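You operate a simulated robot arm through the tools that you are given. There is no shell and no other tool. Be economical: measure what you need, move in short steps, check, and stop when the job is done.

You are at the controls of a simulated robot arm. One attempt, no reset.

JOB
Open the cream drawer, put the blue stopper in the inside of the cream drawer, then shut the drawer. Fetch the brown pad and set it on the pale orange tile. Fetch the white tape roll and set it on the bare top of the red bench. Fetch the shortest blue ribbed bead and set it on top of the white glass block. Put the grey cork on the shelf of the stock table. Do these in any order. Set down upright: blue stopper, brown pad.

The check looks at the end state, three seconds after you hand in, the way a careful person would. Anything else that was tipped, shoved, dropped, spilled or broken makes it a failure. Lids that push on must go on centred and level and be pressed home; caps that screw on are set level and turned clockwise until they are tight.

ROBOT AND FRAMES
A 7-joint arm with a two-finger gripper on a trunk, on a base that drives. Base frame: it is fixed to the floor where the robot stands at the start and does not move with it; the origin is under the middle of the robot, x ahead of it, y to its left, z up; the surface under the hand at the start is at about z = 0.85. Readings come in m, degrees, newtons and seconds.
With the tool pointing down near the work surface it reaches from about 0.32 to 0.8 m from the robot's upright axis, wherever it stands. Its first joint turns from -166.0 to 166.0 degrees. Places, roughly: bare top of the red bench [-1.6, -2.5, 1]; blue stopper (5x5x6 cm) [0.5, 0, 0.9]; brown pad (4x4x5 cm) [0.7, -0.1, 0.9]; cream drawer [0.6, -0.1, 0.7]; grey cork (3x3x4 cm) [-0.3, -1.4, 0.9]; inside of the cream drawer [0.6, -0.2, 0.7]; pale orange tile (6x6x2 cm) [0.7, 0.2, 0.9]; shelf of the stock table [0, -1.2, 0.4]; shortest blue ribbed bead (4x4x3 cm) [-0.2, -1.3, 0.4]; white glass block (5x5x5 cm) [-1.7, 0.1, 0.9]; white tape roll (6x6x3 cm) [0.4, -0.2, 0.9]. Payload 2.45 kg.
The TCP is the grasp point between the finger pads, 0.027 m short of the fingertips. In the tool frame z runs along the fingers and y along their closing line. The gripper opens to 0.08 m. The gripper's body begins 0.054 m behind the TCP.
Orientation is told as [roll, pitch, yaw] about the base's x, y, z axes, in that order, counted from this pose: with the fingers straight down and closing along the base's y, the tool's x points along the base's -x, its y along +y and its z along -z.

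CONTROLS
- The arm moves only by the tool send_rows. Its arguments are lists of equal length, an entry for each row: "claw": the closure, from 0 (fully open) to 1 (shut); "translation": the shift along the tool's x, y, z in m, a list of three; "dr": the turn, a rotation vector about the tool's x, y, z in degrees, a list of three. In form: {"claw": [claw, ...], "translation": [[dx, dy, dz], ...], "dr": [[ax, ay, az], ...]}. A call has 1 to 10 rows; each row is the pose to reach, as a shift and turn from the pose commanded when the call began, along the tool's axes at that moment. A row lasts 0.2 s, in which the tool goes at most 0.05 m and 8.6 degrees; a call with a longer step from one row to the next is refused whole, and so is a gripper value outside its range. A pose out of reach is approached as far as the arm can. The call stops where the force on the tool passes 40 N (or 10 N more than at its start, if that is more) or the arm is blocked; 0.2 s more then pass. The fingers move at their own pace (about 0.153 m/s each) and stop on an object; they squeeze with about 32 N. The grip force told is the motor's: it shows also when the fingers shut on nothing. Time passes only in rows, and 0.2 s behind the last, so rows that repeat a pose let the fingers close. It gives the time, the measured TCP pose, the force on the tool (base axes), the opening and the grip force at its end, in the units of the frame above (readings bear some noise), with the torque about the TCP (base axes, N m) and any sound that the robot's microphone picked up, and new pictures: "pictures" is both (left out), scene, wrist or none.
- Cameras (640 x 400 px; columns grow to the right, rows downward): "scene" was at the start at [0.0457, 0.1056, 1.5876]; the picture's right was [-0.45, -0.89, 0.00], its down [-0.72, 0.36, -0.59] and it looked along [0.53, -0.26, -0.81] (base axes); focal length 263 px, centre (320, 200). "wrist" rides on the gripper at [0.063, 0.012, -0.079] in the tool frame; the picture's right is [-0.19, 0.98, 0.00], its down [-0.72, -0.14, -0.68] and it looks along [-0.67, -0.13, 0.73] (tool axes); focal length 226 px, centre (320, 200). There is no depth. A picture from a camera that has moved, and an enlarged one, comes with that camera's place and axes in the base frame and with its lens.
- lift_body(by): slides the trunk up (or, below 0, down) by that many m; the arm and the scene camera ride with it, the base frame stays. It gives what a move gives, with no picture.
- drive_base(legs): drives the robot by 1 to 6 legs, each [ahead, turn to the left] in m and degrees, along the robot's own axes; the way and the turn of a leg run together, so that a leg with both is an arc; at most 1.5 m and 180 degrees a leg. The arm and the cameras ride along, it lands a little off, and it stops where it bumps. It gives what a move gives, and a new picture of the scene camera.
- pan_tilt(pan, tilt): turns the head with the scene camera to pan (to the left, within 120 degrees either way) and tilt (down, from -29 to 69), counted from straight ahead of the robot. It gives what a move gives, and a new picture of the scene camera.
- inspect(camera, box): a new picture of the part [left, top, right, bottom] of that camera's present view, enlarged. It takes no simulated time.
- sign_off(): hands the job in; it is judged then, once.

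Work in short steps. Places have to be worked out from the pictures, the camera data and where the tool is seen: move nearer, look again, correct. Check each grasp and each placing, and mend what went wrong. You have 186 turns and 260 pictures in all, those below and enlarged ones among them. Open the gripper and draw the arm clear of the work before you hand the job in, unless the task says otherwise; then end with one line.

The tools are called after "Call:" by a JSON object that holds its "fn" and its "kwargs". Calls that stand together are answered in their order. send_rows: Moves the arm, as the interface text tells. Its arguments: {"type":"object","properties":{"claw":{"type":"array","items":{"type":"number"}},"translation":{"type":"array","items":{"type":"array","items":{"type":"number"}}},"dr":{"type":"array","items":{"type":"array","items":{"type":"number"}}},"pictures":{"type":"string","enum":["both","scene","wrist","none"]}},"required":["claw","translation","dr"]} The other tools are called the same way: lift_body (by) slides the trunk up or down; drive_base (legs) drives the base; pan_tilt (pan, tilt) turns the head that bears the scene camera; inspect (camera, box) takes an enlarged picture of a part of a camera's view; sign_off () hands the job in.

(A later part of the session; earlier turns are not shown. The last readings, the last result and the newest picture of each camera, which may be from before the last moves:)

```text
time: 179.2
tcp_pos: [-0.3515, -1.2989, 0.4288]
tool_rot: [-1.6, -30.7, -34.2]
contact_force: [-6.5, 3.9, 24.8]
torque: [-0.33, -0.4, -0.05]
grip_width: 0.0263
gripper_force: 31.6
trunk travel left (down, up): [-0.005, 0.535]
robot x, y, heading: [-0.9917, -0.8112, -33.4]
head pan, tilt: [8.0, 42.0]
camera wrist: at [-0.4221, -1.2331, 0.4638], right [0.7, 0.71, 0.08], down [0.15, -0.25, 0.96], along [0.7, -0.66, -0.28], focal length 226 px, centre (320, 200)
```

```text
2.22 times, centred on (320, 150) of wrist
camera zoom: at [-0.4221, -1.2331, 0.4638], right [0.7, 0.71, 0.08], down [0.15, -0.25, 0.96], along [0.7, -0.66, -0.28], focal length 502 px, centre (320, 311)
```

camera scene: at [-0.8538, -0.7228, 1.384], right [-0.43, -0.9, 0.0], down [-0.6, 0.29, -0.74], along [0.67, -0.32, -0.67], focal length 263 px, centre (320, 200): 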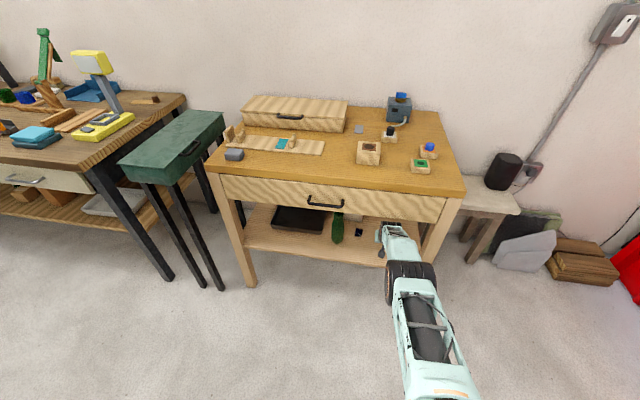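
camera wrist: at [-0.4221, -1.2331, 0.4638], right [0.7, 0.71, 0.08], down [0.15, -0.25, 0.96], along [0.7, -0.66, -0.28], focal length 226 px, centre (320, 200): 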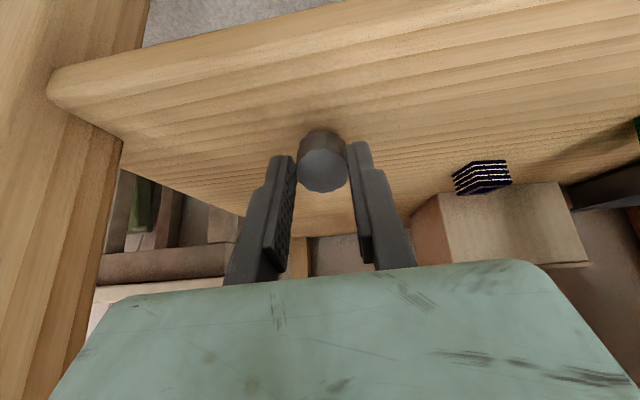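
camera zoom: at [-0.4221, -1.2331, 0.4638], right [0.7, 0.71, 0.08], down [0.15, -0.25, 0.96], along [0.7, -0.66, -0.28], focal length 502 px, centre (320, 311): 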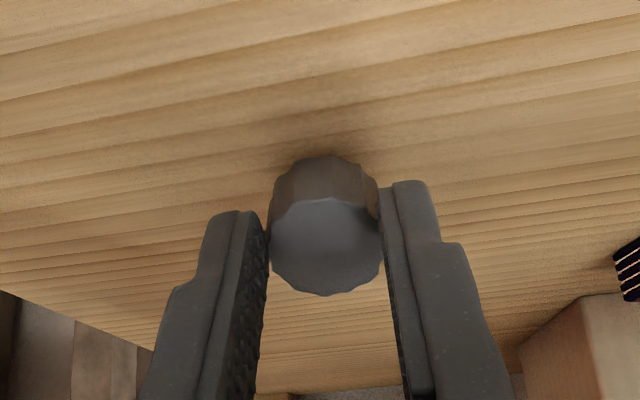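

Contact with the shelf. I reduce the tilt by 5° around the cork's foot so it settles upright, then release.

Call:
{"fn": "send_rows", "kwargs": {"claw": [1, 1, 0.75, 0.5, 0.5], "translation": [[-0.003, 0, -0.001], [-0.0055, 0, -0.001], [-0.0055, 0, -0.001], [-0.0055, 0, -0.001], [-0.0055, 0, -0.001]], "dr": [[0, 3, 0], [0, 5, 0], [0, 5, 0], [0, 5, 0], [0, 5, 0]], "pictures": "wrist"}}

Call:
{"fn": "inspect", "kwargs": {"camera": "wrist", "box": [220, 60, 420, 240]}}

```text
time: 180.4
tcp_pos: [-0.349, -1.3001, 0.4259]
tool_rot: [-1.5, -25.2, -34.3]
contact_force: [0.4, 0.5, -0.5]
torque: [0.01, -0.04, 0.01]
grip_width: 0.0399
gripper_force: 0.1
trunk travel left (down, up): [-0.005, 0.535]
robot x, y, heading: [-0.9895, -0.8142, -33.1]
head pan, tilt: [8.0, 42.0]
camera wrist: at [-0.4168, -1.2364, 0.4711], right [0.71, 0.7, 0.06], down [0.23, -0.3, 0.93], along [0.67, -0.64, -0.37], focal length 226 px, centre (320, 200)
```

wrist: 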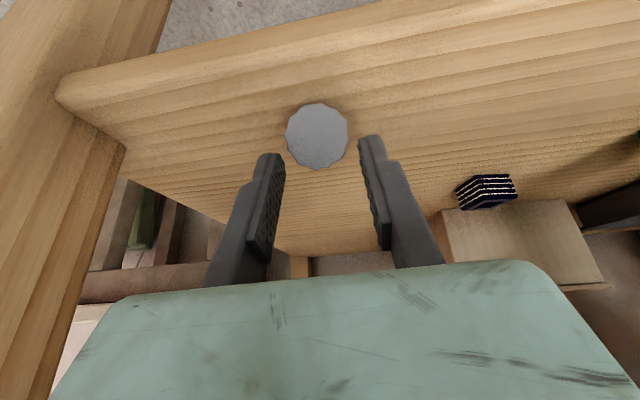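

```text
2.22 times, centred on (320, 150) of wrist
camera zoom: at [-0.4168, -1.2364, 0.4711], right [0.71, 0.7, 0.06], down [0.23, -0.3, 0.93], along [0.67, -0.64, -0.37], focal length 502 px, centre (320, 311)
```

zoom: 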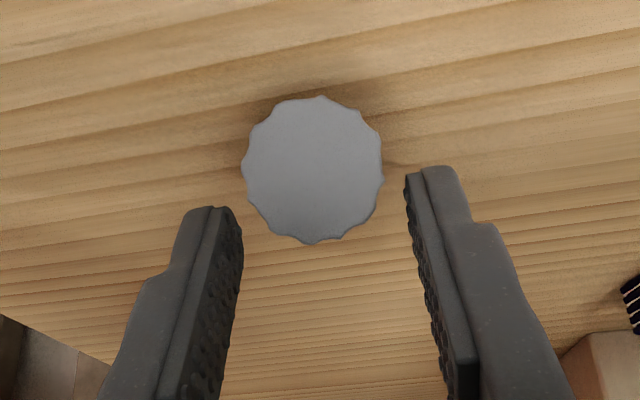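

The cork has settled on its side, its axis front to back, on the shelf a few cm from the edge; its orientation isn't prescribed. I lift the fingers off and inspect the bead.

Call:
{"fn": "send_rows", "kwargs": {"claw": [0.5, 0.3, 0.3], "translation": [[-0.008, 0, -0.018], [-0.017, 0, -0.036], [-0.022, 0.0, -0.05]], "dr": [[0, 0, 0], [0, 0, 0], [0, 0, 0]], "pictures": "wrist"}}

Call:
{"fn": "inspect", "kwargs": {"camera": "wrist", "box": [420, 100, 580, 240]}}

Call:
{"fn": "inspect", "kwargs": {"camera": "wrist", "box": [250, 40, 410, 160]}}

```text
time: 181.2
tcp_pos: [-0.3483, -1.2989, 0.4809]
tool_rot: [-1.6, -25.3, -34.3]
contact_force: [-0.2, -0.1, -0.1]
torque: [0.0, 0.0, -0.02]
grip_width: 0.0561
gripper_force: 0.1
trunk travel left (down, up): [-0.005, 0.535]
robot x, y, heading: [-0.9904, -0.8117, -33.6]
head pan, tilt: [8.0, 42.0]
camera wrist: at [-0.4163, -1.2343, 0.5251], right [0.71, 0.71, 0.06], down [0.22, -0.3, 0.93], along [0.67, -0.64, -0.37], focal length 226 px, centre (320, 200)
```

wrist: 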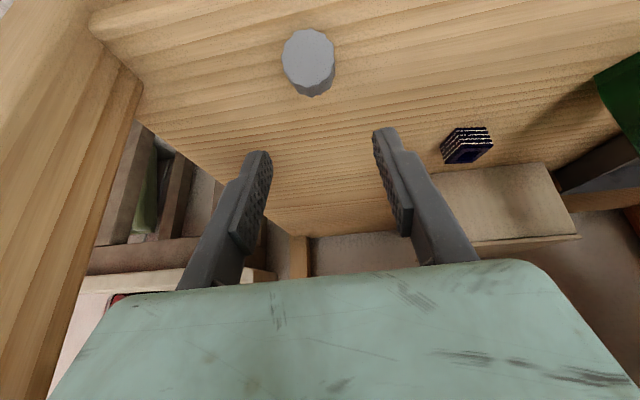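

```text
2.86 times, centred on (500, 170) of wrist
camera zoom: at [-0.4163, -1.2343, 0.5251], right [0.71, 0.71, 0.06], down [0.22, -0.3, 0.93], along [0.67, -0.64, -0.37], focal length 646 px, centre (-194, 286)
```

zoom: 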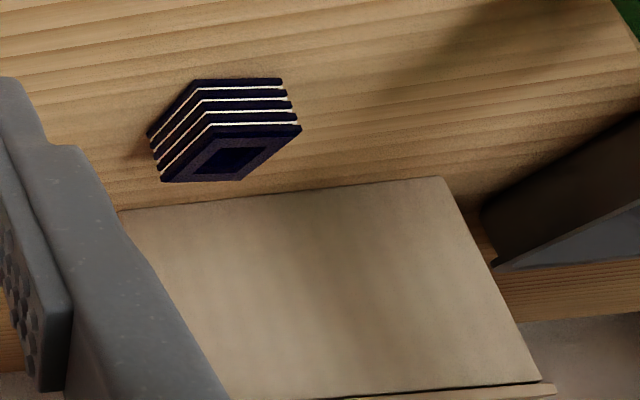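

```text
3.33 times, centred on (330, 100) of wrist
camera zoom: at [-0.4163, -1.2343, 0.5251], right [0.71, 0.71, 0.06], down [0.22, -0.3, 0.93], along [0.67, -0.64, -0.37], focal length 754 px, centre (287, 533)
```

zoom: 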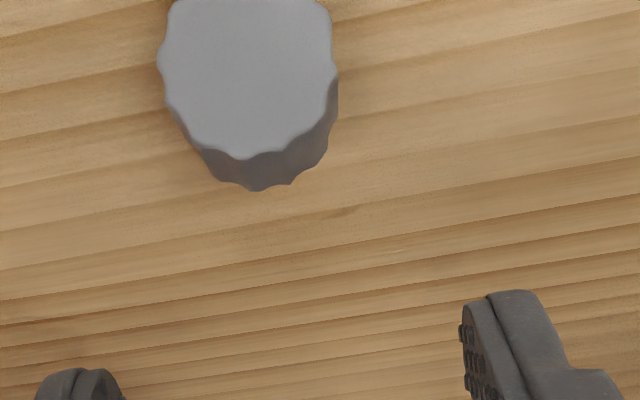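

The cork lies stably. The bead is square, about 3.5 cm, centred at (-0.176, -1.261), with its edges at yaw ≈-45°. I back the hand out, set yaw -45.5° and tilt 40°, then drive in a bit.

Call:
{"fn": "send_rows", "kwargs": {"claw": [0.2, 0.1, 0, 0], "translation": [[0.034, 0, -0.016], [0.068, 0, -0.032], [0.102, 0, -0.047], [0.136, 0, -0.063]], "dr": [[1.2, 0, 2.5], [2.4, 0, 5.1], [3.6, 0, 7.6], [4.74, 0, 10.15]], "pictures": "none"}}

Call:
{"fn": "send_rows", "kwargs": {"claw": [0, 0], "translation": [[0, 0, 0], [0, 0, 0]], "dr": [[0, -7.5, 0], [0, -15, 0]], "pictures": "none"}}

Call:
{"fn": "drive_base", "kwargs": {"legs": [[0.12, 0]]}}

```text
time: 182.2
tcp_pos: [-0.4722, -1.2124, 0.4802]
tool_rot: [-1.4, -25.5, -45.6]
contact_force: [0.2, 0.0, -0.7]
torque: [0.02, -0.02, -0.01]
grip_width: 0.08
gripper_force: 0.1
trunk travel left (down, up): [-0.005, 0.535]
robot x, y, heading: [-0.9898, -0.8173, -33.4]
head pan, tilt: [8.0, 42.0]
```

```text
time: 182.8
tcp_pos: [-0.4707, -1.2128, 0.4801]
tool_rot: [-1.6, -40.6, -45.1]
contact_force: [0.3, 0.4, 0.2]
torque: [0.01, 0.01, -0.02]
grip_width: 0.0801
gripper_force: 0.1
trunk travel left (down, up): [-0.005, 0.535]
robot x, y, heading: [-0.9891, -0.8107, -33.3]
head pan, tilt: [8.0, 42.0]
```

```text
time: 184.1
tcp_pos: [-0.3692, -1.278, 0.4802]
tool_rot: [-1.7, -40.5, -45.0]
contact_force: [0.1, -0.6, -0.2]
torque: [-0.04, 0.0, 0.0]
grip_width: 0.08
gripper_force: 0.1
trunk travel left (down, up): [-0.005, 0.535]
robot x, y, heading: [-0.886, -0.8778, -33.4]
head pan, tilt: [8.0, 42.0]
camera scene: at [-0.7538, -0.7885, 1.384], right [-0.43, -0.9, 0.0], down [-0.61, 0.29, -0.74], along [0.67, -0.32, -0.67], focal length 263 px, centre (320, 200)
```

scene: 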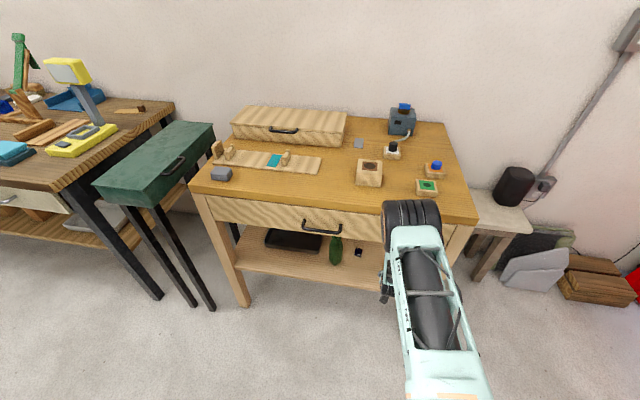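

Elbow geometry suggests a bit more stretch is safer, so I back up 3 cm. Then I shift the hand left, in line with the bead's faces, still above shelf height.

Call:
{"fn": "drive_base", "kwargs": {"legs": [[-0.03, 0]]}}

Call:
{"fn": "send_rows", "kwargs": {"claw": [0.1, 0.1, 0.1, 0.1], "translation": [[-0.01, 0.04, 0.009], [-0.02, 0.08, 0.018], [-0.03, 0.12, 0.026], [-0.041, 0.155, 0.035]], "dr": [[0, 0, 0], [0, 0, 0], [0, 0, 0], [0, 0, 0]]}}

```text
time: 184.9
tcp_pos: [-0.3946, -1.2615, 0.4815]
tool_rot: [-1.7, -40.6, -45.1]
contact_force: [-0.1, 0.7, 0.2]
torque: [0.0, 0.01, -0.03]
grip_width: 0.0802
gripper_force: 0.0
trunk travel left (down, up): [-0.005, 0.535]
robot x, y, heading: [-0.9142, -0.8659, -33.3]
head pan, tilt: [8.0, 42.0]
camera scene: at [-0.7781, -0.7725, 1.384], right [-0.43, -0.9, 0.0], down [-0.61, 0.29, -0.74], along [0.67, -0.32, -0.67], focal length 263 px, centre (320, 200)
```

scene: 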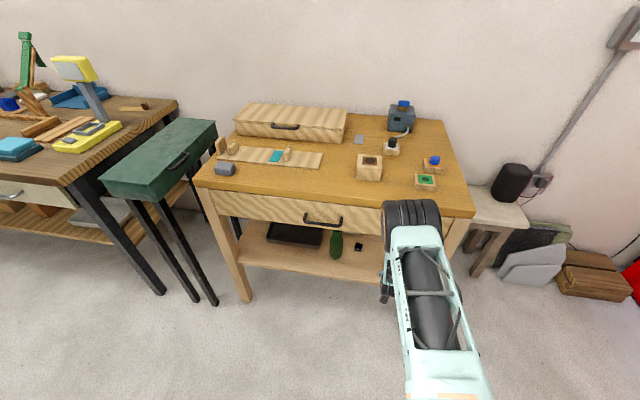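

```text
time: 185.9
tcp_pos: [-0.2462, -1.1934, 0.4765]
tool_rot: [-1.7, -40.5, -44.9]
contact_force: [-0.2, -0.5, 0.4]
torque: [0.01, 0.01, -0.02]
grip_width: 0.0719
gripper_force: 0.1
trunk travel left (down, up): [-0.005, 0.535]
robot x, y, heading: [-0.9122, -0.8616, -33.2]
head pan, tilt: [8.0, 42.0]
camera scene: at [-0.7785, -0.7726, 1.384], right [-0.43, -0.9, 0.0], down [-0.61, 0.29, -0.74], along [0.67, -0.32, -0.67], focal length 263 px, centre (320, 200)
camera wrist: at [-0.3069, -1.1119, 0.4965], right [0.81, 0.58, 0.1], down [-0.02, -0.16, 0.99], along [0.59, -0.8, -0.12], focal length 226 px, centre (320, 200)
```

scene: 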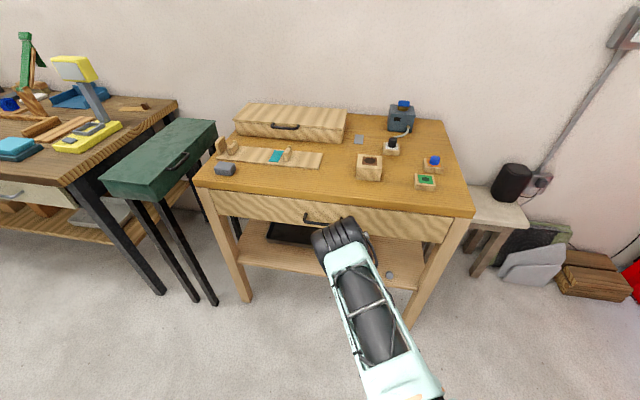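
wrist: 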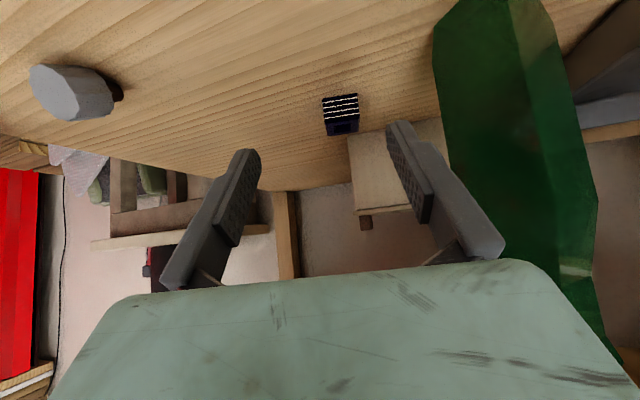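

The bead faces the tool squarely, offset about 1 cm to the left. I close in toward it, stopping just short to recheck.

Call:
{"fn": "send_rows", "kwargs": {"claw": [0.1, 0.1, 0.1, 0.1], "translation": [[-0.013, 0.004, 0.031], [-0.0261, 0.008, 0.0618], [-0.02775, 0.011, 0.083], [-0.0289, 0.011, 0.097]], "dr": [[0, 0, 0], [0, 0, 0], [0, 0, 0], [0, 0, 0]]}}

Call:
{"fn": "inspect", "kwargs": {"camera": "wrist", "box": [220, 60, 440, 280]}}

```text
time: 186.9
tcp_pos: [-0.1815, -1.2478, 0.4217]
tool_rot: [-1.9, -40.6, -44.9]
contact_force: [0.3, -0.2, 0.5]
torque: [-0.02, 0.03, -0.06]
grip_width: 0.0718
gripper_force: 0.0
trunk travel left (down, up): [-0.005, 0.535]
robot x, y, heading: [-0.9139, -0.8654, -33.4]
head pan, tilt: [8.0, 42.0]
camera scene: at [-0.778, -0.7717, 1.3839], right [-0.43, -0.9, 0.0], down [-0.61, 0.29, -0.74], along [0.67, -0.32, -0.67], focal length 263 px, centre (320, 200)
camera wrist: at [-0.2426, -1.1658, 0.4408], right [0.81, 0.58, 0.1], down [-0.01, -0.16, 0.99], along [0.59, -0.8, -0.12], focal length 226 px, centre (320, 200)
```

scene: 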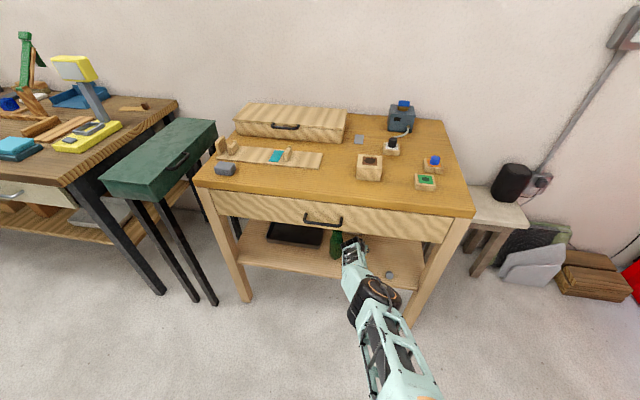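
wrist: 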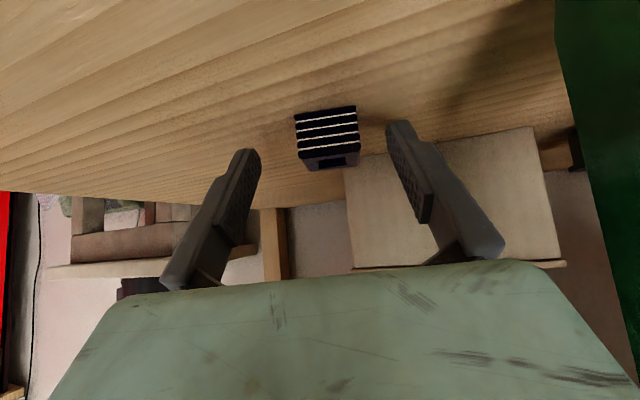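

```text
1.82 times, centred on (330, 170) of wrist
camera zoom: at [-0.2426, -1.1658, 0.4408], right [0.81, 0.58, 0.1], down [-0.01, -0.16, 0.99], along [0.59, -0.8, -0.12], focal length 411 px, centre (302, 254)
```

zoom: 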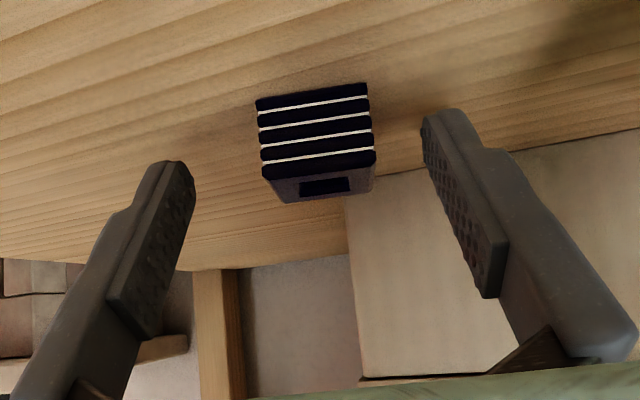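

The bead's face is still about 5 cm ahead, and the shelf seems nearer z=0.367. I move in and down to TCP (-0.148, -1.276, 0.396) and close.

Call:
{"fn": "send_rows", "kwargs": {"claw": [0.1, 0.1, 0.1, 0.5, 1, 1, 1], "translation": [[-0.0166, 0.004, 0.016], [-0.0166, 0.004, 0.034], [-0.0166, 0.004, 0.0477], [-0.0166, 0.004, 0.0477], [-0.0166, 0.004, 0.0477], [-0.0166, 0.004, 0.0477], [-0.0166, 0.004, 0.0477]], "dr": [[0, 0, 0], [0, 0, 0], [0, 0, 0], [0, 0, 0], [0, 0, 0], [0, 0, 0], [0, 0, 0]]}}

Call:
{"fn": "inspect", "kwargs": {"camera": "wrist", "box": [220, 60, 440, 280]}}

```text
time: 188.5
tcp_pos: [-0.1832, -1.252, 0.4222]
tool_rot: [-1.5, -40.7, -45.0]
contact_force: [1.5, -3.1, 7.4]
torque: [-0.26, -0.09, 0.06]
grip_width: 0.0312
gripper_force: 31.6
out of reach, approached as far as the arm can: row 1, 2, 3, 4, 5, 6, 7
trunk travel left (down, up): [-0.005, 0.535]
robot x, y, heading: [-0.9138, -0.8631, -33.2]
head pan, tilt: [8.0, 42.0]
camera scene: at [-0.7788, -0.7721, 1.3841], right [-0.43, -0.9, 0.0], down [-0.6, 0.29, -0.74], along [0.67, -0.32, -0.67], focal length 263 px, centre (320, 200)
camera wrist: at [-0.2447, -1.1709, 0.4408], right [0.81, 0.58, 0.11], down [-0.02, -0.16, 0.99], along [0.59, -0.8, -0.12], focal length 226 px, centre (320, 200)
```

scene: 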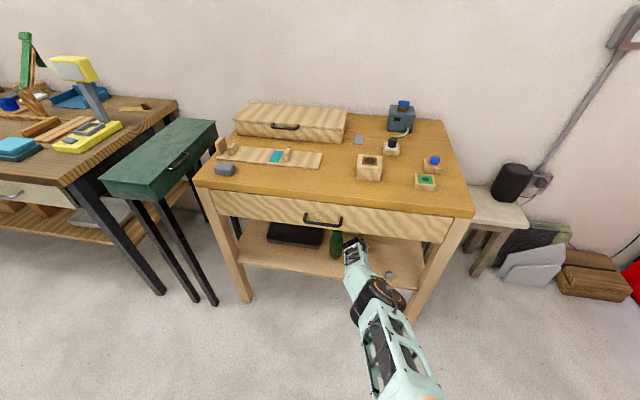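
wrist: 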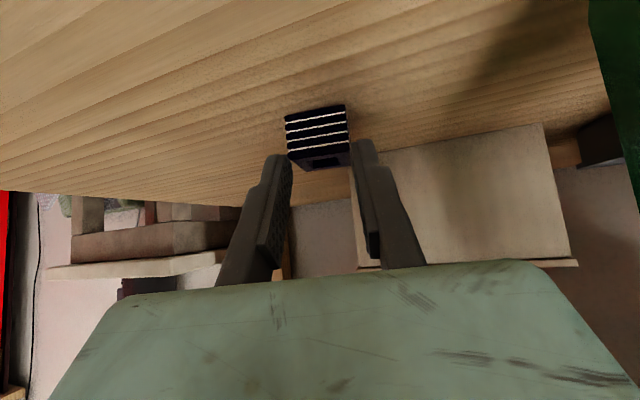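

```text
1.82 times, centred on (330, 170) of wrist
camera zoom: at [-0.2447, -1.1709, 0.4408], right [0.81, 0.58, 0.11], down [-0.02, -0.16, 0.99], along [0.59, -0.8, -0.12], focal length 411 px, centre (302, 254)
```

zoom: 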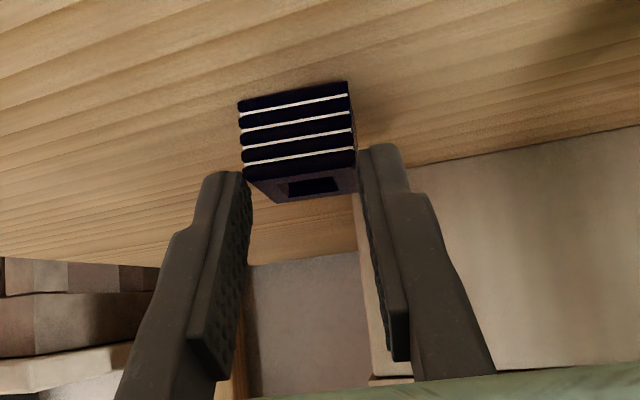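

The arm was out of reach and the fingertips only pinch the bead's near edge. I reopen, drive 4 cm ahead, and redo it.

Call:
{"fn": "send_rows", "kwargs": {"claw": [0.5, 0.1, 0.1], "translation": [[0, 0, 0], [0, 0, 0], [0, 0, 0]], "dr": [[0, 0, 0], [0, 0, 0], [0, 0, 0]], "pictures": "none"}}

Call:
{"fn": "drive_base", "kwargs": {"legs": [[0.04, 0]]}}

Call:
{"fn": "inspect", "kwargs": {"camera": "wrist", "box": [220, 60, 440, 280]}}

```text
time: 189.3
tcp_pos: [-0.1839, -1.2517, 0.4204]
tool_rot: [-1.6, -40.6, -45.0]
contact_force: [0.2, 0.1, -0.1]
torque: [-0.01, 0.0, -0.02]
grip_width: 0.0718
gripper_force: 0.0
trunk travel left (down, up): [-0.005, 0.535]
robot x, y, heading: [-0.9135, -0.8635, -33.4]
head pan, tilt: [8.0, 42.0]
```

```text
time: 190.2
tcp_pos: [-0.1513, -1.2736, 0.4204]
tool_rot: [-1.7, -40.6, -45.0]
contact_force: [-0.3, -0.7, 0.6]
torque: [-0.03, 0.02, -0.01]
grip_width: 0.072
gripper_force: 0.0
trunk travel left (down, up): [-0.005, 0.535]
robot x, y, heading: [-0.8797, -0.8857, -33.5]
head pan, tilt: [8.0, 42.0]
camera scene: at [-0.7453, -0.794, 1.384], right [-0.43, -0.9, 0.0], down [-0.6, 0.29, -0.74], along [0.67, -0.32, -0.67], focal length 263 px, centre (320, 200)
```

scene: 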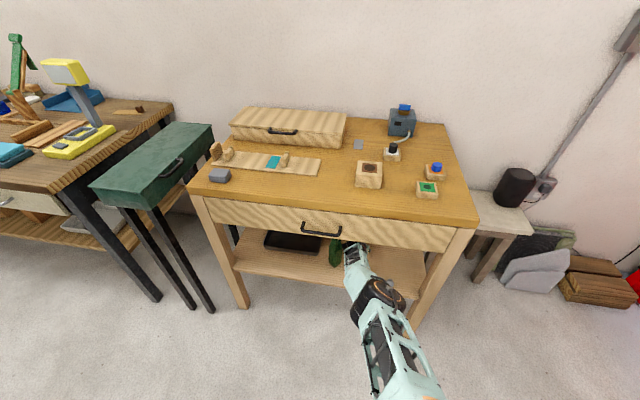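

```text
1.82 times, centred on (330, 170) of wrist
camera zoom: at [-0.2122, -1.1928, 0.4398], right [0.81, 0.58, 0.1], down [-0.02, -0.16, 0.99], along [0.59, -0.8, -0.12], focal length 411 px, centre (302, 254)
```

zoom: 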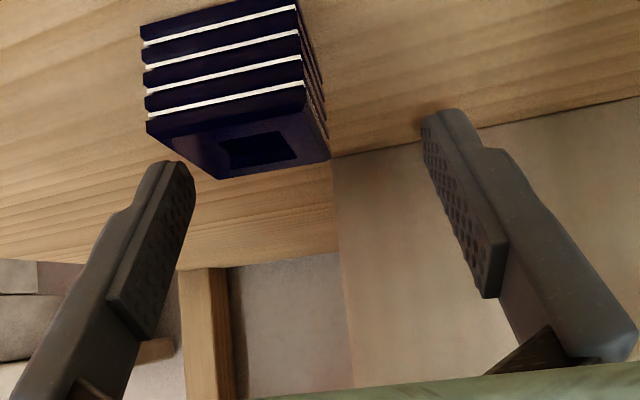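

The bead is now offset 1.4 cm to tool -y and 2.4 cm below. I shift first, then lower, then close.

Call:
{"fn": "send_rows", "kwargs": {"claw": [0.1, 0.1, 0.1, 0.5, 1, 1, 1], "translation": [[-0.004, -0.007, 0.003], [-0.006, -0.014, 0.006], [0.001, -0.014, 0.0155], [0.008, -0.014, 0.0247], [0.008, -0.014, 0.0247], [0.008, -0.014, 0.0247], [0.008, -0.014, 0.0247]], "dr": [[0, 0, 0], [0, 0, 0], [0, 0, 0], [0, 0, 0], [0, 0, 0], [0, 0, 0], [0, 0, 0]], "pictures": "wrist"}}

Call:
{"fn": "inspect", "kwargs": {"camera": "wrist", "box": [220, 60, 440, 280]}}

```text
time: 191.8
tcp_pos: [-0.1631, -1.2834, 0.4101]
tool_rot: [-1.6, -40.6, -44.9]
contact_force: [0.0, -0.4, 0.1]
torque: [-0.03, 0.02, -0.02]
grip_width: 0.0
gripper_force: 29.6
out of reach, approached as far as the arm can: row 2, 3, 4, 5, 6, 7
trunk travel left (down, up): [-0.005, 0.535]
robot x, y, heading: [-0.8815, -0.8826, -33.2]
head pan, tilt: [8.0, 42.0]
camera wrist: at [-0.224, -1.2017, 0.4281], right [0.81, 0.58, 0.1], down [-0.02, -0.16, 0.99], along [0.59, -0.8, -0.12], focal length 226 px, centre (320, 200)
```

wrist: 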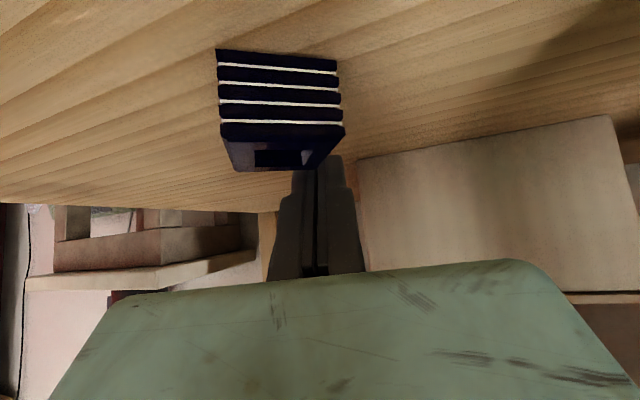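

```text
1.82 times, centred on (330, 170) of wrist
camera zoom: at [-0.224, -1.2017, 0.4281], right [0.81, 0.58, 0.1], down [-0.02, -0.16, 0.99], along [0.59, -0.8, -0.12], focal length 411 px, centre (302, 254)
```

zoom: 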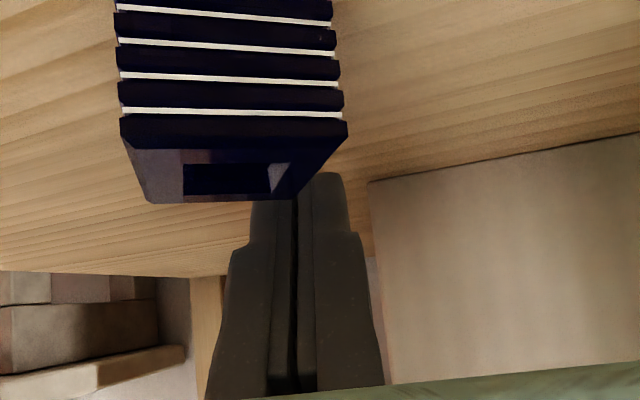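

The fingers closed short of the bead, again at the reach limit. I lift straight up, back out a bit, open, and drive 8 cm nearer.

Call:
{"fn": "send_rows", "kwargs": {"claw": [1, 1, 0.5, 0.1, 0.1], "translation": [[-0.016, 0, -0.019], [-0.0325, 0, -0.038], [-0.01, 0, -0.057], [0.015, 0, -0.077], [0.05, 0, -0.107]], "dr": [[0, 0, 0], [0, 0, 0], [0, 0, 0], [0, 0, 0], [0, 0, 0]], "pictures": "none"}}

Call:
{"fn": "drive_base", "kwargs": {"legs": [[0.08, 0]]}}

Call:
{"fn": "inspect", "kwargs": {"camera": "wrist", "box": [120, 0, 520, 280]}}

```text
time: 193.0
tcp_pos: [-0.234, -1.2076, 0.4594]
tool_rot: [-1.4, -40.7, -45.0]
contact_force: [0.9, 0.1, -0.4]
torque: [-0.01, 0.01, 0.03]
grip_width: 0.0721
gripper_force: 0.1
trunk travel left (down, up): [-0.005, 0.535]
robot x, y, heading: [-0.8826, -0.8836, -33.3]
head pan, tilt: [8.0, 42.0]
```

```text
time: 194.1
tcp_pos: [-0.2158, -1.2346, 0.4392]
tool_rot: [-3.3, -38.5, -44.3]
contact_force: [-0.3, -0.3, -1.6]
torque: [0.01, 0.02, -0.02]
grip_width: 0.0722
gripper_force: 0.1
trunk travel left (down, up): [-0.005, 0.535]
robot x, y, heading: [-0.8359, -0.9177, -33.2]
head pan, tilt: [8.0, 42.0]
stopped in leg 1: the robot was blocked; the commanded pose is now the measured one
camera scene: at [-0.7007, -0.8262, 1.3845], right [-0.43, -0.9, 0.0], down [-0.6, 0.29, -0.74], along [0.67, -0.32, -0.67], focal length 263 px, centre (320, 200)
```

scene: 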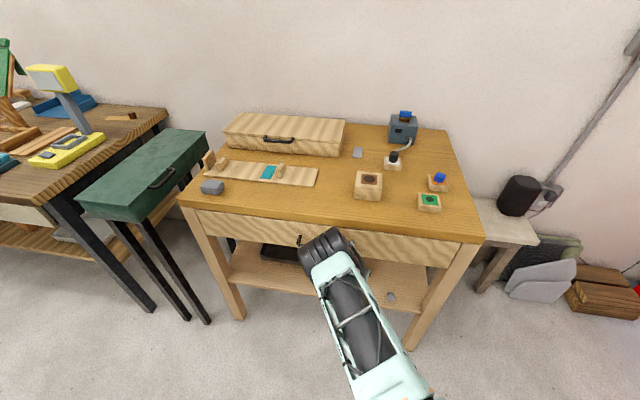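

```text
1.43 times, centred on (320, 140) of wrist
camera zoom: at [-0.2741, -1.153, 0.4623], right [0.82, 0.57, 0.07], down [0.03, -0.17, 0.99], along [0.57, -0.8, -0.15], focal length 323 px, centre (320, 286)
```

zoom: 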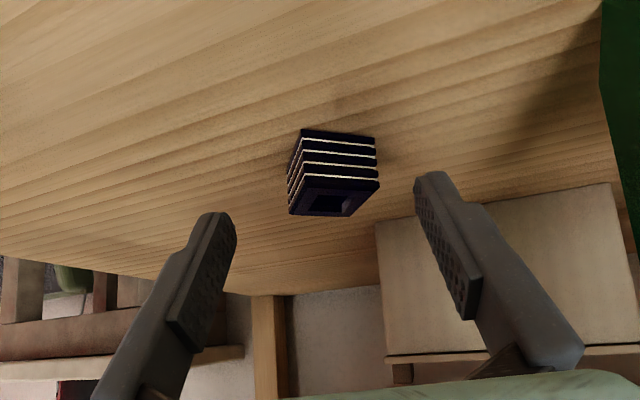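

The arm bumped the table front and handle while the elbow was raised. I back off 4 cm and relook; then I'll pinch the bead at the reach limit and drag it nearer the shelf front.

Call:
{"fn": "drive_base", "kwargs": {"legs": [[-0.04, 0]]}}

Call:
{"fn": "inspect", "kwargs": {"camera": "scene", "box": [170, 100, 490, 320]}}

Call:
{"fn": "inspect", "kwargs": {"camera": "wrist", "box": [240, 40, 440, 180]}}

```text
time: 194.9
tcp_pos: [-0.2434, -1.2105, 0.4391]
tool_rot: [-3.3, -38.4, -44.3]
contact_force: [-0.8, -0.1, 0.2]
torque: [0.01, -0.04, 0.01]
grip_width: 0.072
gripper_force: 0.0
trunk travel left (down, up): [-0.005, 0.535]
robot x, y, heading: [-0.8591, -0.8943, -33.3]
head pan, tilt: [8.0, 42.0]
camera scene: at [-0.7293, -0.8045, 1.384], right [-0.43, -0.9, 0.0], down [-0.61, 0.29, -0.74], along [0.67, -0.32, -0.67], focal length 263 px, centre (320, 200)
```

scene: 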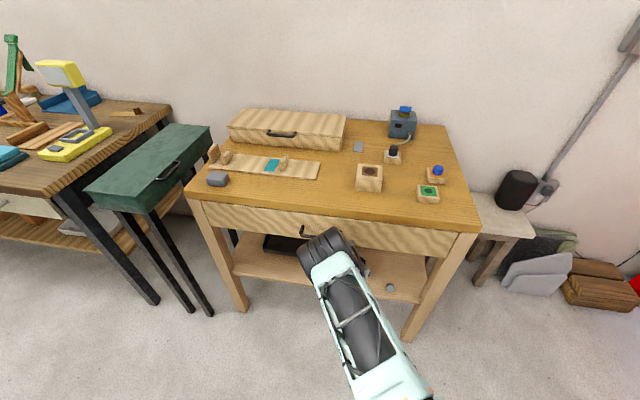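

```text
1.82 times, centred on (330, 210) of scene
camera zoom: at [-0.7293, -0.8045, 1.384], right [-0.43, -0.9, 0.0], down [-0.61, 0.29, -0.74], along [0.67, -0.32, -0.67], focal length 478 px, centre (302, 182)
```

zoom: 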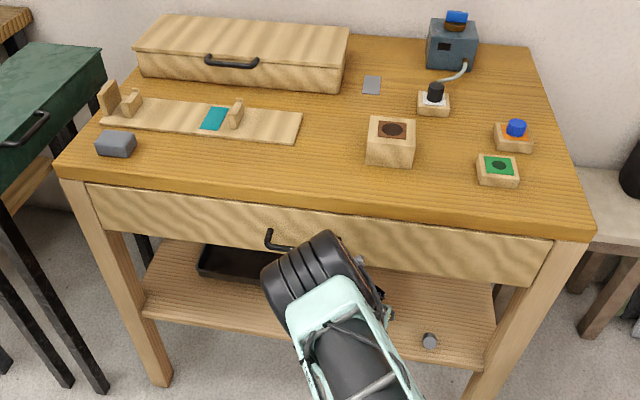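

```text
2.86 times, centred on (340, 110) of wrist
camera zoom: at [-0.3036, -1.1301, 0.4612], right [0.82, 0.57, 0.08], down [0.03, -0.17, 0.99], along [0.58, -0.8, -0.15], focal length 646 px, centre (263, 457)
```

zoom: 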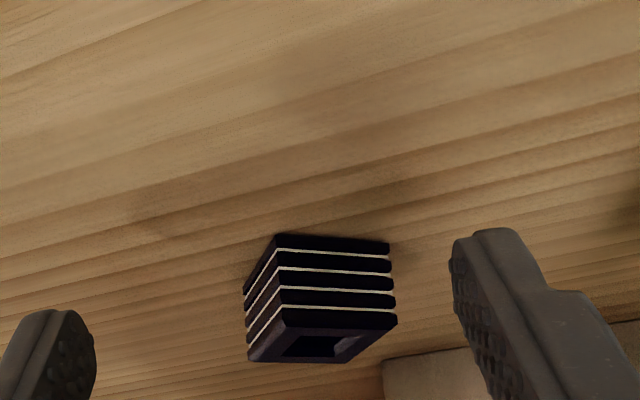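

The table is undisturbed. The bead sits about 11 cm in, straight ahead, within reach from here. I extend and lower over it without closing, then check.

Call:
{"fn": "send_rows", "kwargs": {"claw": [0, 0, 0, 0, 0], "translation": [[-0.0235, 0.0, 0.0186], [-0.0408, 0.001, 0.0451], [-0.0542, 0.001, 0.0685], [-0.0598, 0.001, 0.0856], [-0.0548, 0.001, 0.0919]], "dr": [[0, 0, 0], [0, 0, 0], [0, 0, 0], [0, 0, 0], [0, 0, 0]]}}

Call:
{"fn": "inspect", "kwargs": {"camera": "wrist", "box": [220, 0, 440, 200]}}

```text
time: 196.0
tcp_pos: [-0.17, -1.2789, 0.414]
tool_rot: [-2.9, -39.0, -44.0]
contact_force: [-11.6, 9.0, 19.3]
torque: [0.5, -0.29, 0.56]
grip_width: 0.0679
gripper_force: 0.1
trunk travel left (down, up): [-0.005, 0.535]
robot x, y, heading: [-0.8679, -0.896, -33.1]
head pan, tilt: [8.0, 42.0]
stopped in row 5: the force on the tool passed its limit at 111 N (the readings are from after the stop); the commanded pose is now the measured one
camera scene: at [-0.7322, -0.8026, 1.3843], right [-0.43, -0.9, 0.0], down [-0.6, 0.29, -0.74], along [0.67, -0.32, -0.67], focal length 263 px, centre (320, 200)
camera wrist: at [-0.2301, -1.1972, 0.4355], right [0.81, 0.58, 0.08], down [0.02, -0.17, 0.99], along [0.58, -0.8, -0.14], focal length 226 px, centre (320, 200)
```

scene: 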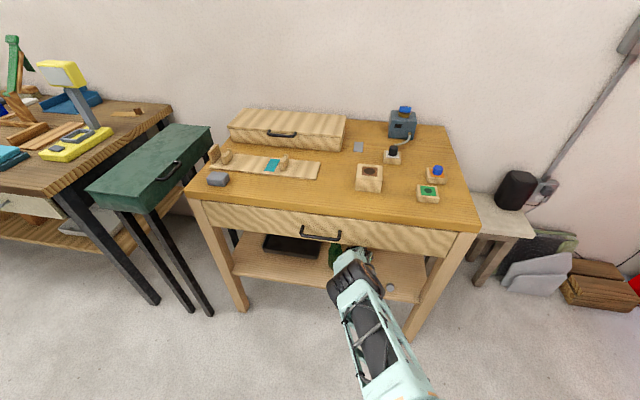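
wrist: 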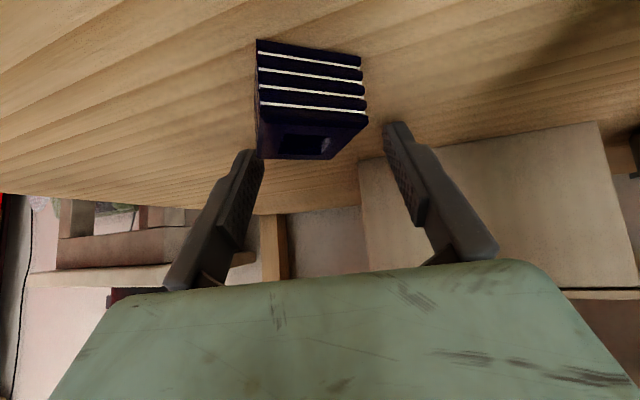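

```text
2.00 times, centred on (330, 100) of wrist
camera zoom: at [-0.2301, -1.1972, 0.4355], right [0.81, 0.58, 0.08], down [0.02, -0.17, 0.99], along [0.58, -0.8, -0.14], focal length 452 px, centre (300, 400)
```

zoom: 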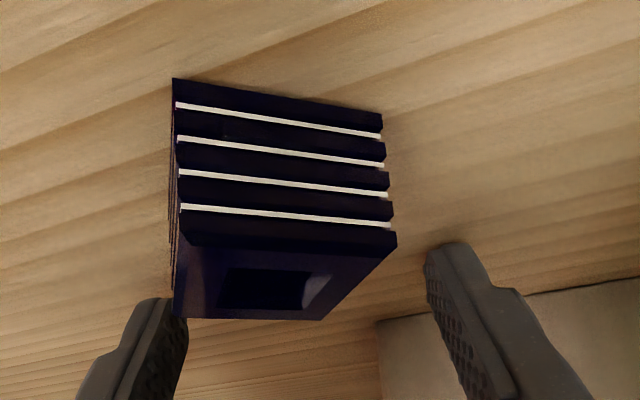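

The left fingertip pressed on the bead's corner. I rise 1.2 cm, turn the hand 15° toward the bead's own yaw, shift 7 mm and lower again.

Call:
{"fn": "send_rows", "kwargs": {"claw": [0, 0, 0, 0, 0], "translation": [[-0.0075, 0, -0.0094], [-0.0041, -0.007, -0.0121], [-0.0041, -0.007, -0.0121], [0.0065, -0.007, 0.0012], [0.0115, -0.007, 0.0075]], "dr": [[0, 0, 0], [4.6, 0, 5.9], [9.3, 0, 11.8], [9.3, 0, 11.8], [9.3, 0, 11.8]], "pictures": "wrist"}}

Call:
{"fn": "inspect", "kwargs": {"camera": "wrist", "box": [200, 0, 440, 200]}}

```text
time: 197.1
tcp_pos: [-0.1702, -1.2791, 0.413]
tool_rot: [-1.8, -39.9, -59.5]
contact_force: [-11.2, 8.6, 18.9]
torque: [0.3, -0.38, 0.35]
grip_width: 0.0658
gripper_force: 0.1
trunk travel left (down, up): [-0.005, 0.535]
robot x, y, heading: [-0.8656, -0.8961, -33.2]
head pan, tilt: [8.0, 42.0]
stopped in row 5: the force on the tool passed its limit at 45 N (the readings are from after the stop); the commanded pose is now the measured one
camera wrist: at [-0.209, -1.1854, 0.4324], right [0.93, 0.35, 0.1], down [-0.05, -0.16, 0.99], along [0.37, -0.92, -0.13], focal length 226 px, centre (320, 200)
```

wrist: 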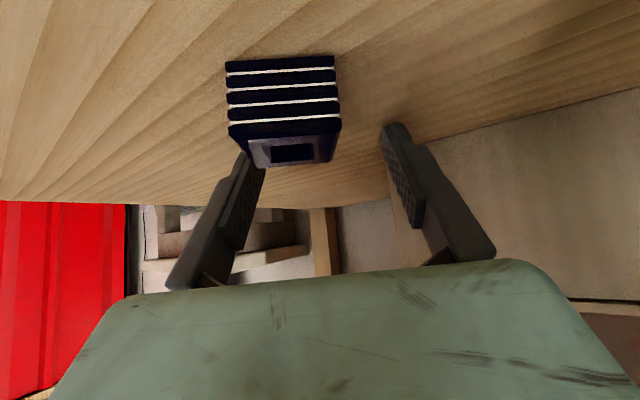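

```text
2.00 times, centred on (320, 100) of wrist
camera zoom: at [-0.209, -1.1854, 0.4324], right [0.93, 0.35, 0.1], down [-0.05, -0.16, 0.99], along [0.37, -0.92, -0.13], focal length 452 px, centre (320, 400)
```

zoom: 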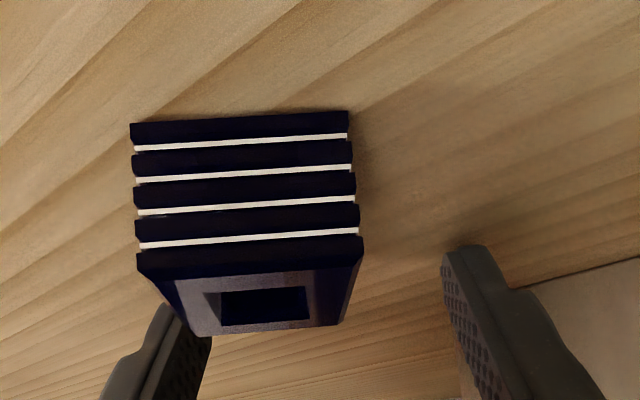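

The bead is now square to the hand but 1 cm off to tool -y. I rise, shift 1 cm that way and 8 mm outward, then lower.

Call:
{"fn": "send_rows", "kwargs": {"claw": [0, 0, 0, 0, 0], "translation": [[-0.0077, 0, -0.0092], [-0.0016, -0.0105, -0.0143], [0.006, -0.0105, -0.005], [0.011, -0.0105, 0.001], [0.0145, -0.0105, 0.005]], "dr": [[0, 0, 0], [0, 0, 0], [0, 0, 0], [0, 0, 0], [0, 0, 0]], "pictures": "wrist"}}

Call:
{"fn": "inspect", "kwargs": {"camera": "wrist", "box": [200, 0, 440, 200]}}

```text
time: 198.2
tcp_pos: [-0.175, -1.2776, 0.4113]
tool_rot: [-1.1, -40.5, -59.5]
contact_force: [-10.5, 8.3, 19.3]
torque: [0.32, -0.38, 0.37]
grip_width: 0.0665
gripper_force: 0.1
trunk travel left (down, up): [-0.005, 0.535]
robot x, y, heading: [-0.864, -0.894, -33.6]
head pan, tilt: [8.0, 42.0]
stopped in row 5: the force on the tool passed its limit at 45 N (the readings are from after the stop); the commanded pose is now the measured one
camera wrist: at [-0.2159, -1.1838, 0.4314], right [0.93, 0.36, 0.11], down [-0.06, -0.15, 0.99], along [0.37, -0.92, -0.12], focal length 226 px, centre (320, 200)
```

wrist: 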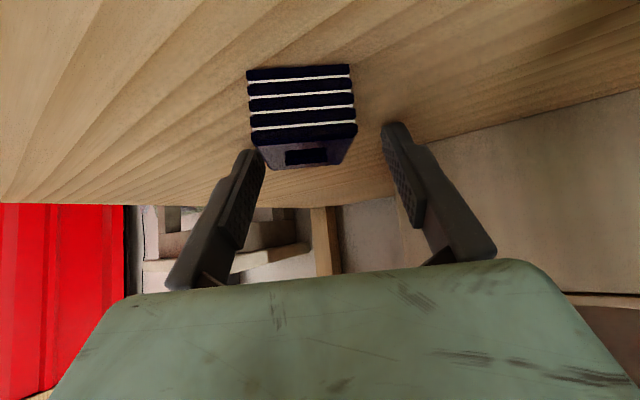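

```text
2.00 times, centred on (320, 100) of wrist
camera zoom: at [-0.2159, -1.1838, 0.4314], right [0.93, 0.36, 0.11], down [-0.06, -0.15, 0.99], along [0.37, -0.92, -0.12], focal length 452 px, centre (320, 400)
```

zoom: 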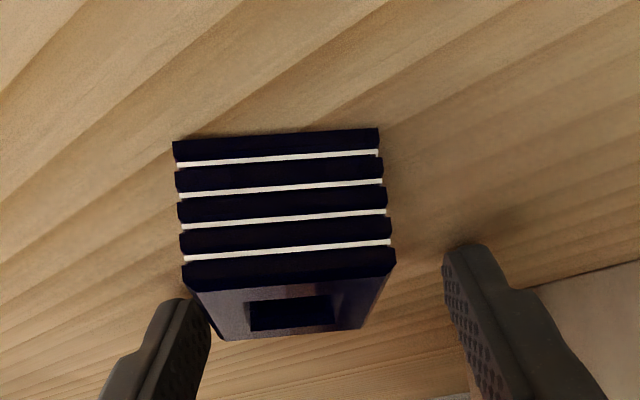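

The bead lies between the fingers now, although something resists further lowering. I close here and see what the grip holds.

Call:
{"fn": "send_rows", "kwargs": {"claw": [0.3, 0.6, 1, 1, 1], "translation": [[0, 0, 0], [0, 0, 0], [0, 0, 0], [0, 0, 0], [0, 0, 0]], "dr": [[0, 0, 0], [0, 0, 0], [0, 0, 0], [0, 0, 0], [0, 0, 0]], "pictures": "wrist"}}

Call:
{"fn": "inspect", "kwargs": {"camera": "wrist", "box": [200, 0, 440, 200]}}

```text
time: 199.4
tcp_pos: [-0.1766, -1.2772, 0.41]
tool_rot: [-1.2, -40.3, -59.5]
contact_force: [-0.1, -0.7, -0.3]
torque: [0.0, 0.0, 0.01]
grip_width: 0.0002
gripper_force: 29.1
trunk travel left (down, up): [-0.005, 0.535]
robot x, y, heading: [-0.8671, -0.8959, -33.1]
head pan, tilt: [8.0, 42.0]
camera wrist: at [-0.2161, -1.1844, 0.4289], right [0.93, 0.36, 0.11], down [-0.06, -0.16, 0.99], along [0.37, -0.92, -0.12], focal length 226 px, centre (320, 200)
```

wrist: 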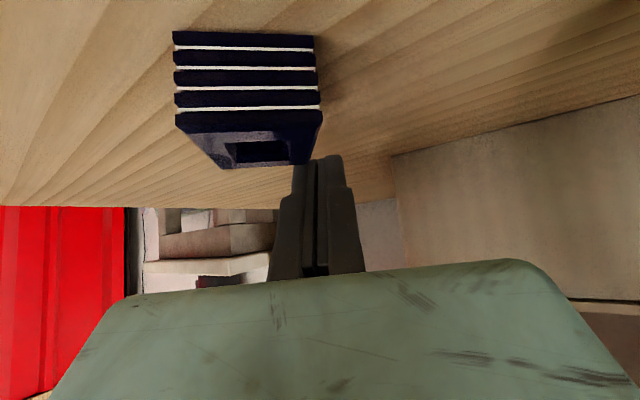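

```text
2.00 times, centred on (320, 100) of wrist
camera zoom: at [-0.2161, -1.1844, 0.4289], right [0.93, 0.36, 0.11], down [-0.06, -0.16, 0.99], along [0.37, -0.92, -0.12], focal length 452 px, centre (320, 400)
```

zoom: 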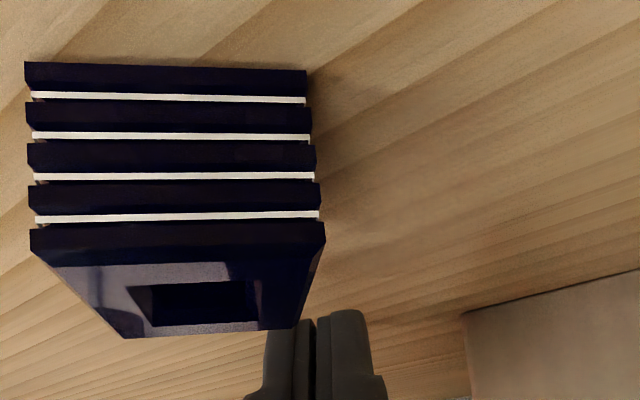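

Closing squeezed the bead outward, because the fingers were too far in. The bead is now at about (-0.204, -1.262). I rise, open, and reposition ~1 cm to the robot side of its centre.

Call:
{"fn": "send_rows", "kwargs": {"claw": [1, 0.5, 0.1, 0], "translation": [[-0.0129, 0, -0.0153], [-0.0194, 0, -0.0229], [-0.0041, -0.008, -0.0358], [0.0104, -0.016, -0.0481]], "dr": [[0, 0, 0], [0, 0, 0], [0, 0, 0], [0, 0, 0]], "pictures": "wrist"}}

Call:
{"fn": "inspect", "kwargs": {"camera": "wrist", "box": [200, 0, 440, 200]}}

```text
time: 200.4
tcp_pos: [-0.209, -1.2516, 0.4391]
tool_rot: [-1.1, -40.2, -59.5]
contact_force: [-0.6, -0.4, -0.9]
torque: [0.01, 0.01, -0.05]
grip_width: 0.0799
gripper_force: 0.0
trunk travel left (down, up): [-0.005, 0.535]
robot x, y, heading: [-0.865, -0.8951, -33.3]
head pan, tilt: [8.0, 42.0]
camera wrist: at [-0.2482, -1.1581, 0.4589], right [0.93, 0.36, 0.11], down [-0.06, -0.16, 0.99], along [0.37, -0.92, -0.12], focal length 226 px, centre (320, 200)
```

wrist: 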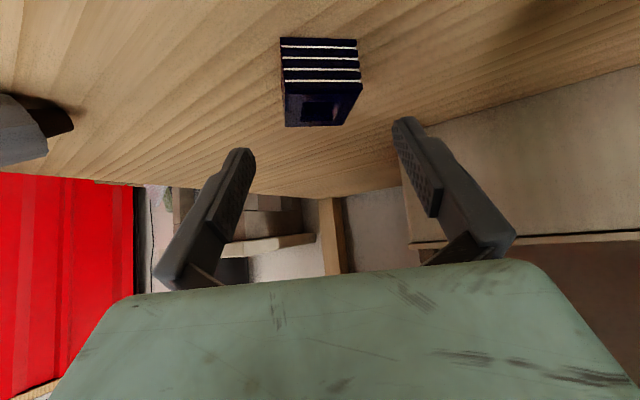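

```text
2.00 times, centred on (320, 100) of wrist
camera zoom: at [-0.2482, -1.1581, 0.4589], right [0.93, 0.36, 0.11], down [-0.06, -0.16, 0.99], along [0.37, -0.92, -0.12], focal length 452 px, centre (320, 400)
```

zoom: 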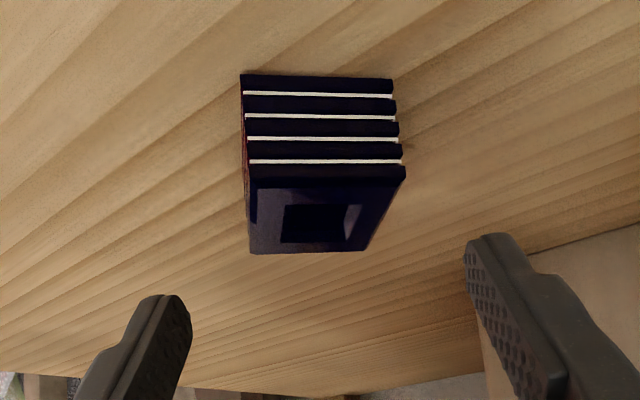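

The bead is centred laterally, 2 cm in and ~4.5 cm below. I move in 1.1 cm while lowering to z≈0.402, turning 10° to its yaw, then close.

Call:
{"fn": "send_rows", "kwargs": {"claw": [0, 0, 0, 0], "translation": [[-0.008, 0.001, 0.007], [0.001, 0.001, 0.018], [0.0103, 0.001, 0.0292], [0.0155, 0.001, 0.0353]], "dr": [[3.2, 0, 3.8], [6.45, 0, 7.64], [6.45, 0, 7.64], [6.45, 0, 7.64]], "pictures": "wrist"}}

Call:
{"fn": "inspect", "kwargs": {"camera": "wrist", "box": [200, 0, 440, 200]}}

```text
time: 201.4
tcp_pos: [-0.1963, -1.261, 0.4106]
tool_rot: [-0.4, -41.1, -69.8]
contact_force: [-8.7, 6.5, 19.1]
torque: [0.18, -0.46, 0.17]
grip_width: 0.0673
gripper_force: 0.1
trunk travel left (down, up): [-0.005, 0.535]
robot x, y, heading: [-0.8673, -0.8956, -33.5]
head pan, tilt: [8.0, 42.0]
stopped in row 4: the force on the tool passed its limit at 45 N (the readings are from after the stop); the commanded pose is now the measured one
camera wrist: at [-0.2199, -1.162, 0.4302], right [0.97, 0.2, 0.12], down [-0.1, -0.14, 0.99], along [0.21, -0.97, -0.11], focal length 226 px, centre (320, 200)
```

wrist: 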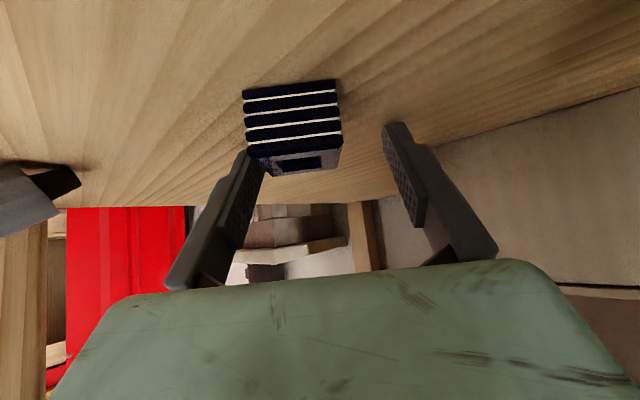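

```text
2.00 times, centred on (320, 100) of wrist
camera zoom: at [-0.2199, -1.162, 0.4302], right [0.97, 0.2, 0.12], down [-0.1, -0.14, 0.99], along [0.21, -0.97, -0.11], focal length 452 px, centre (320, 400)
```

zoom: 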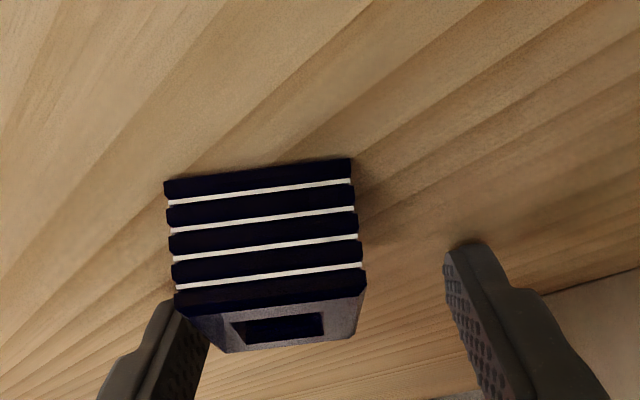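

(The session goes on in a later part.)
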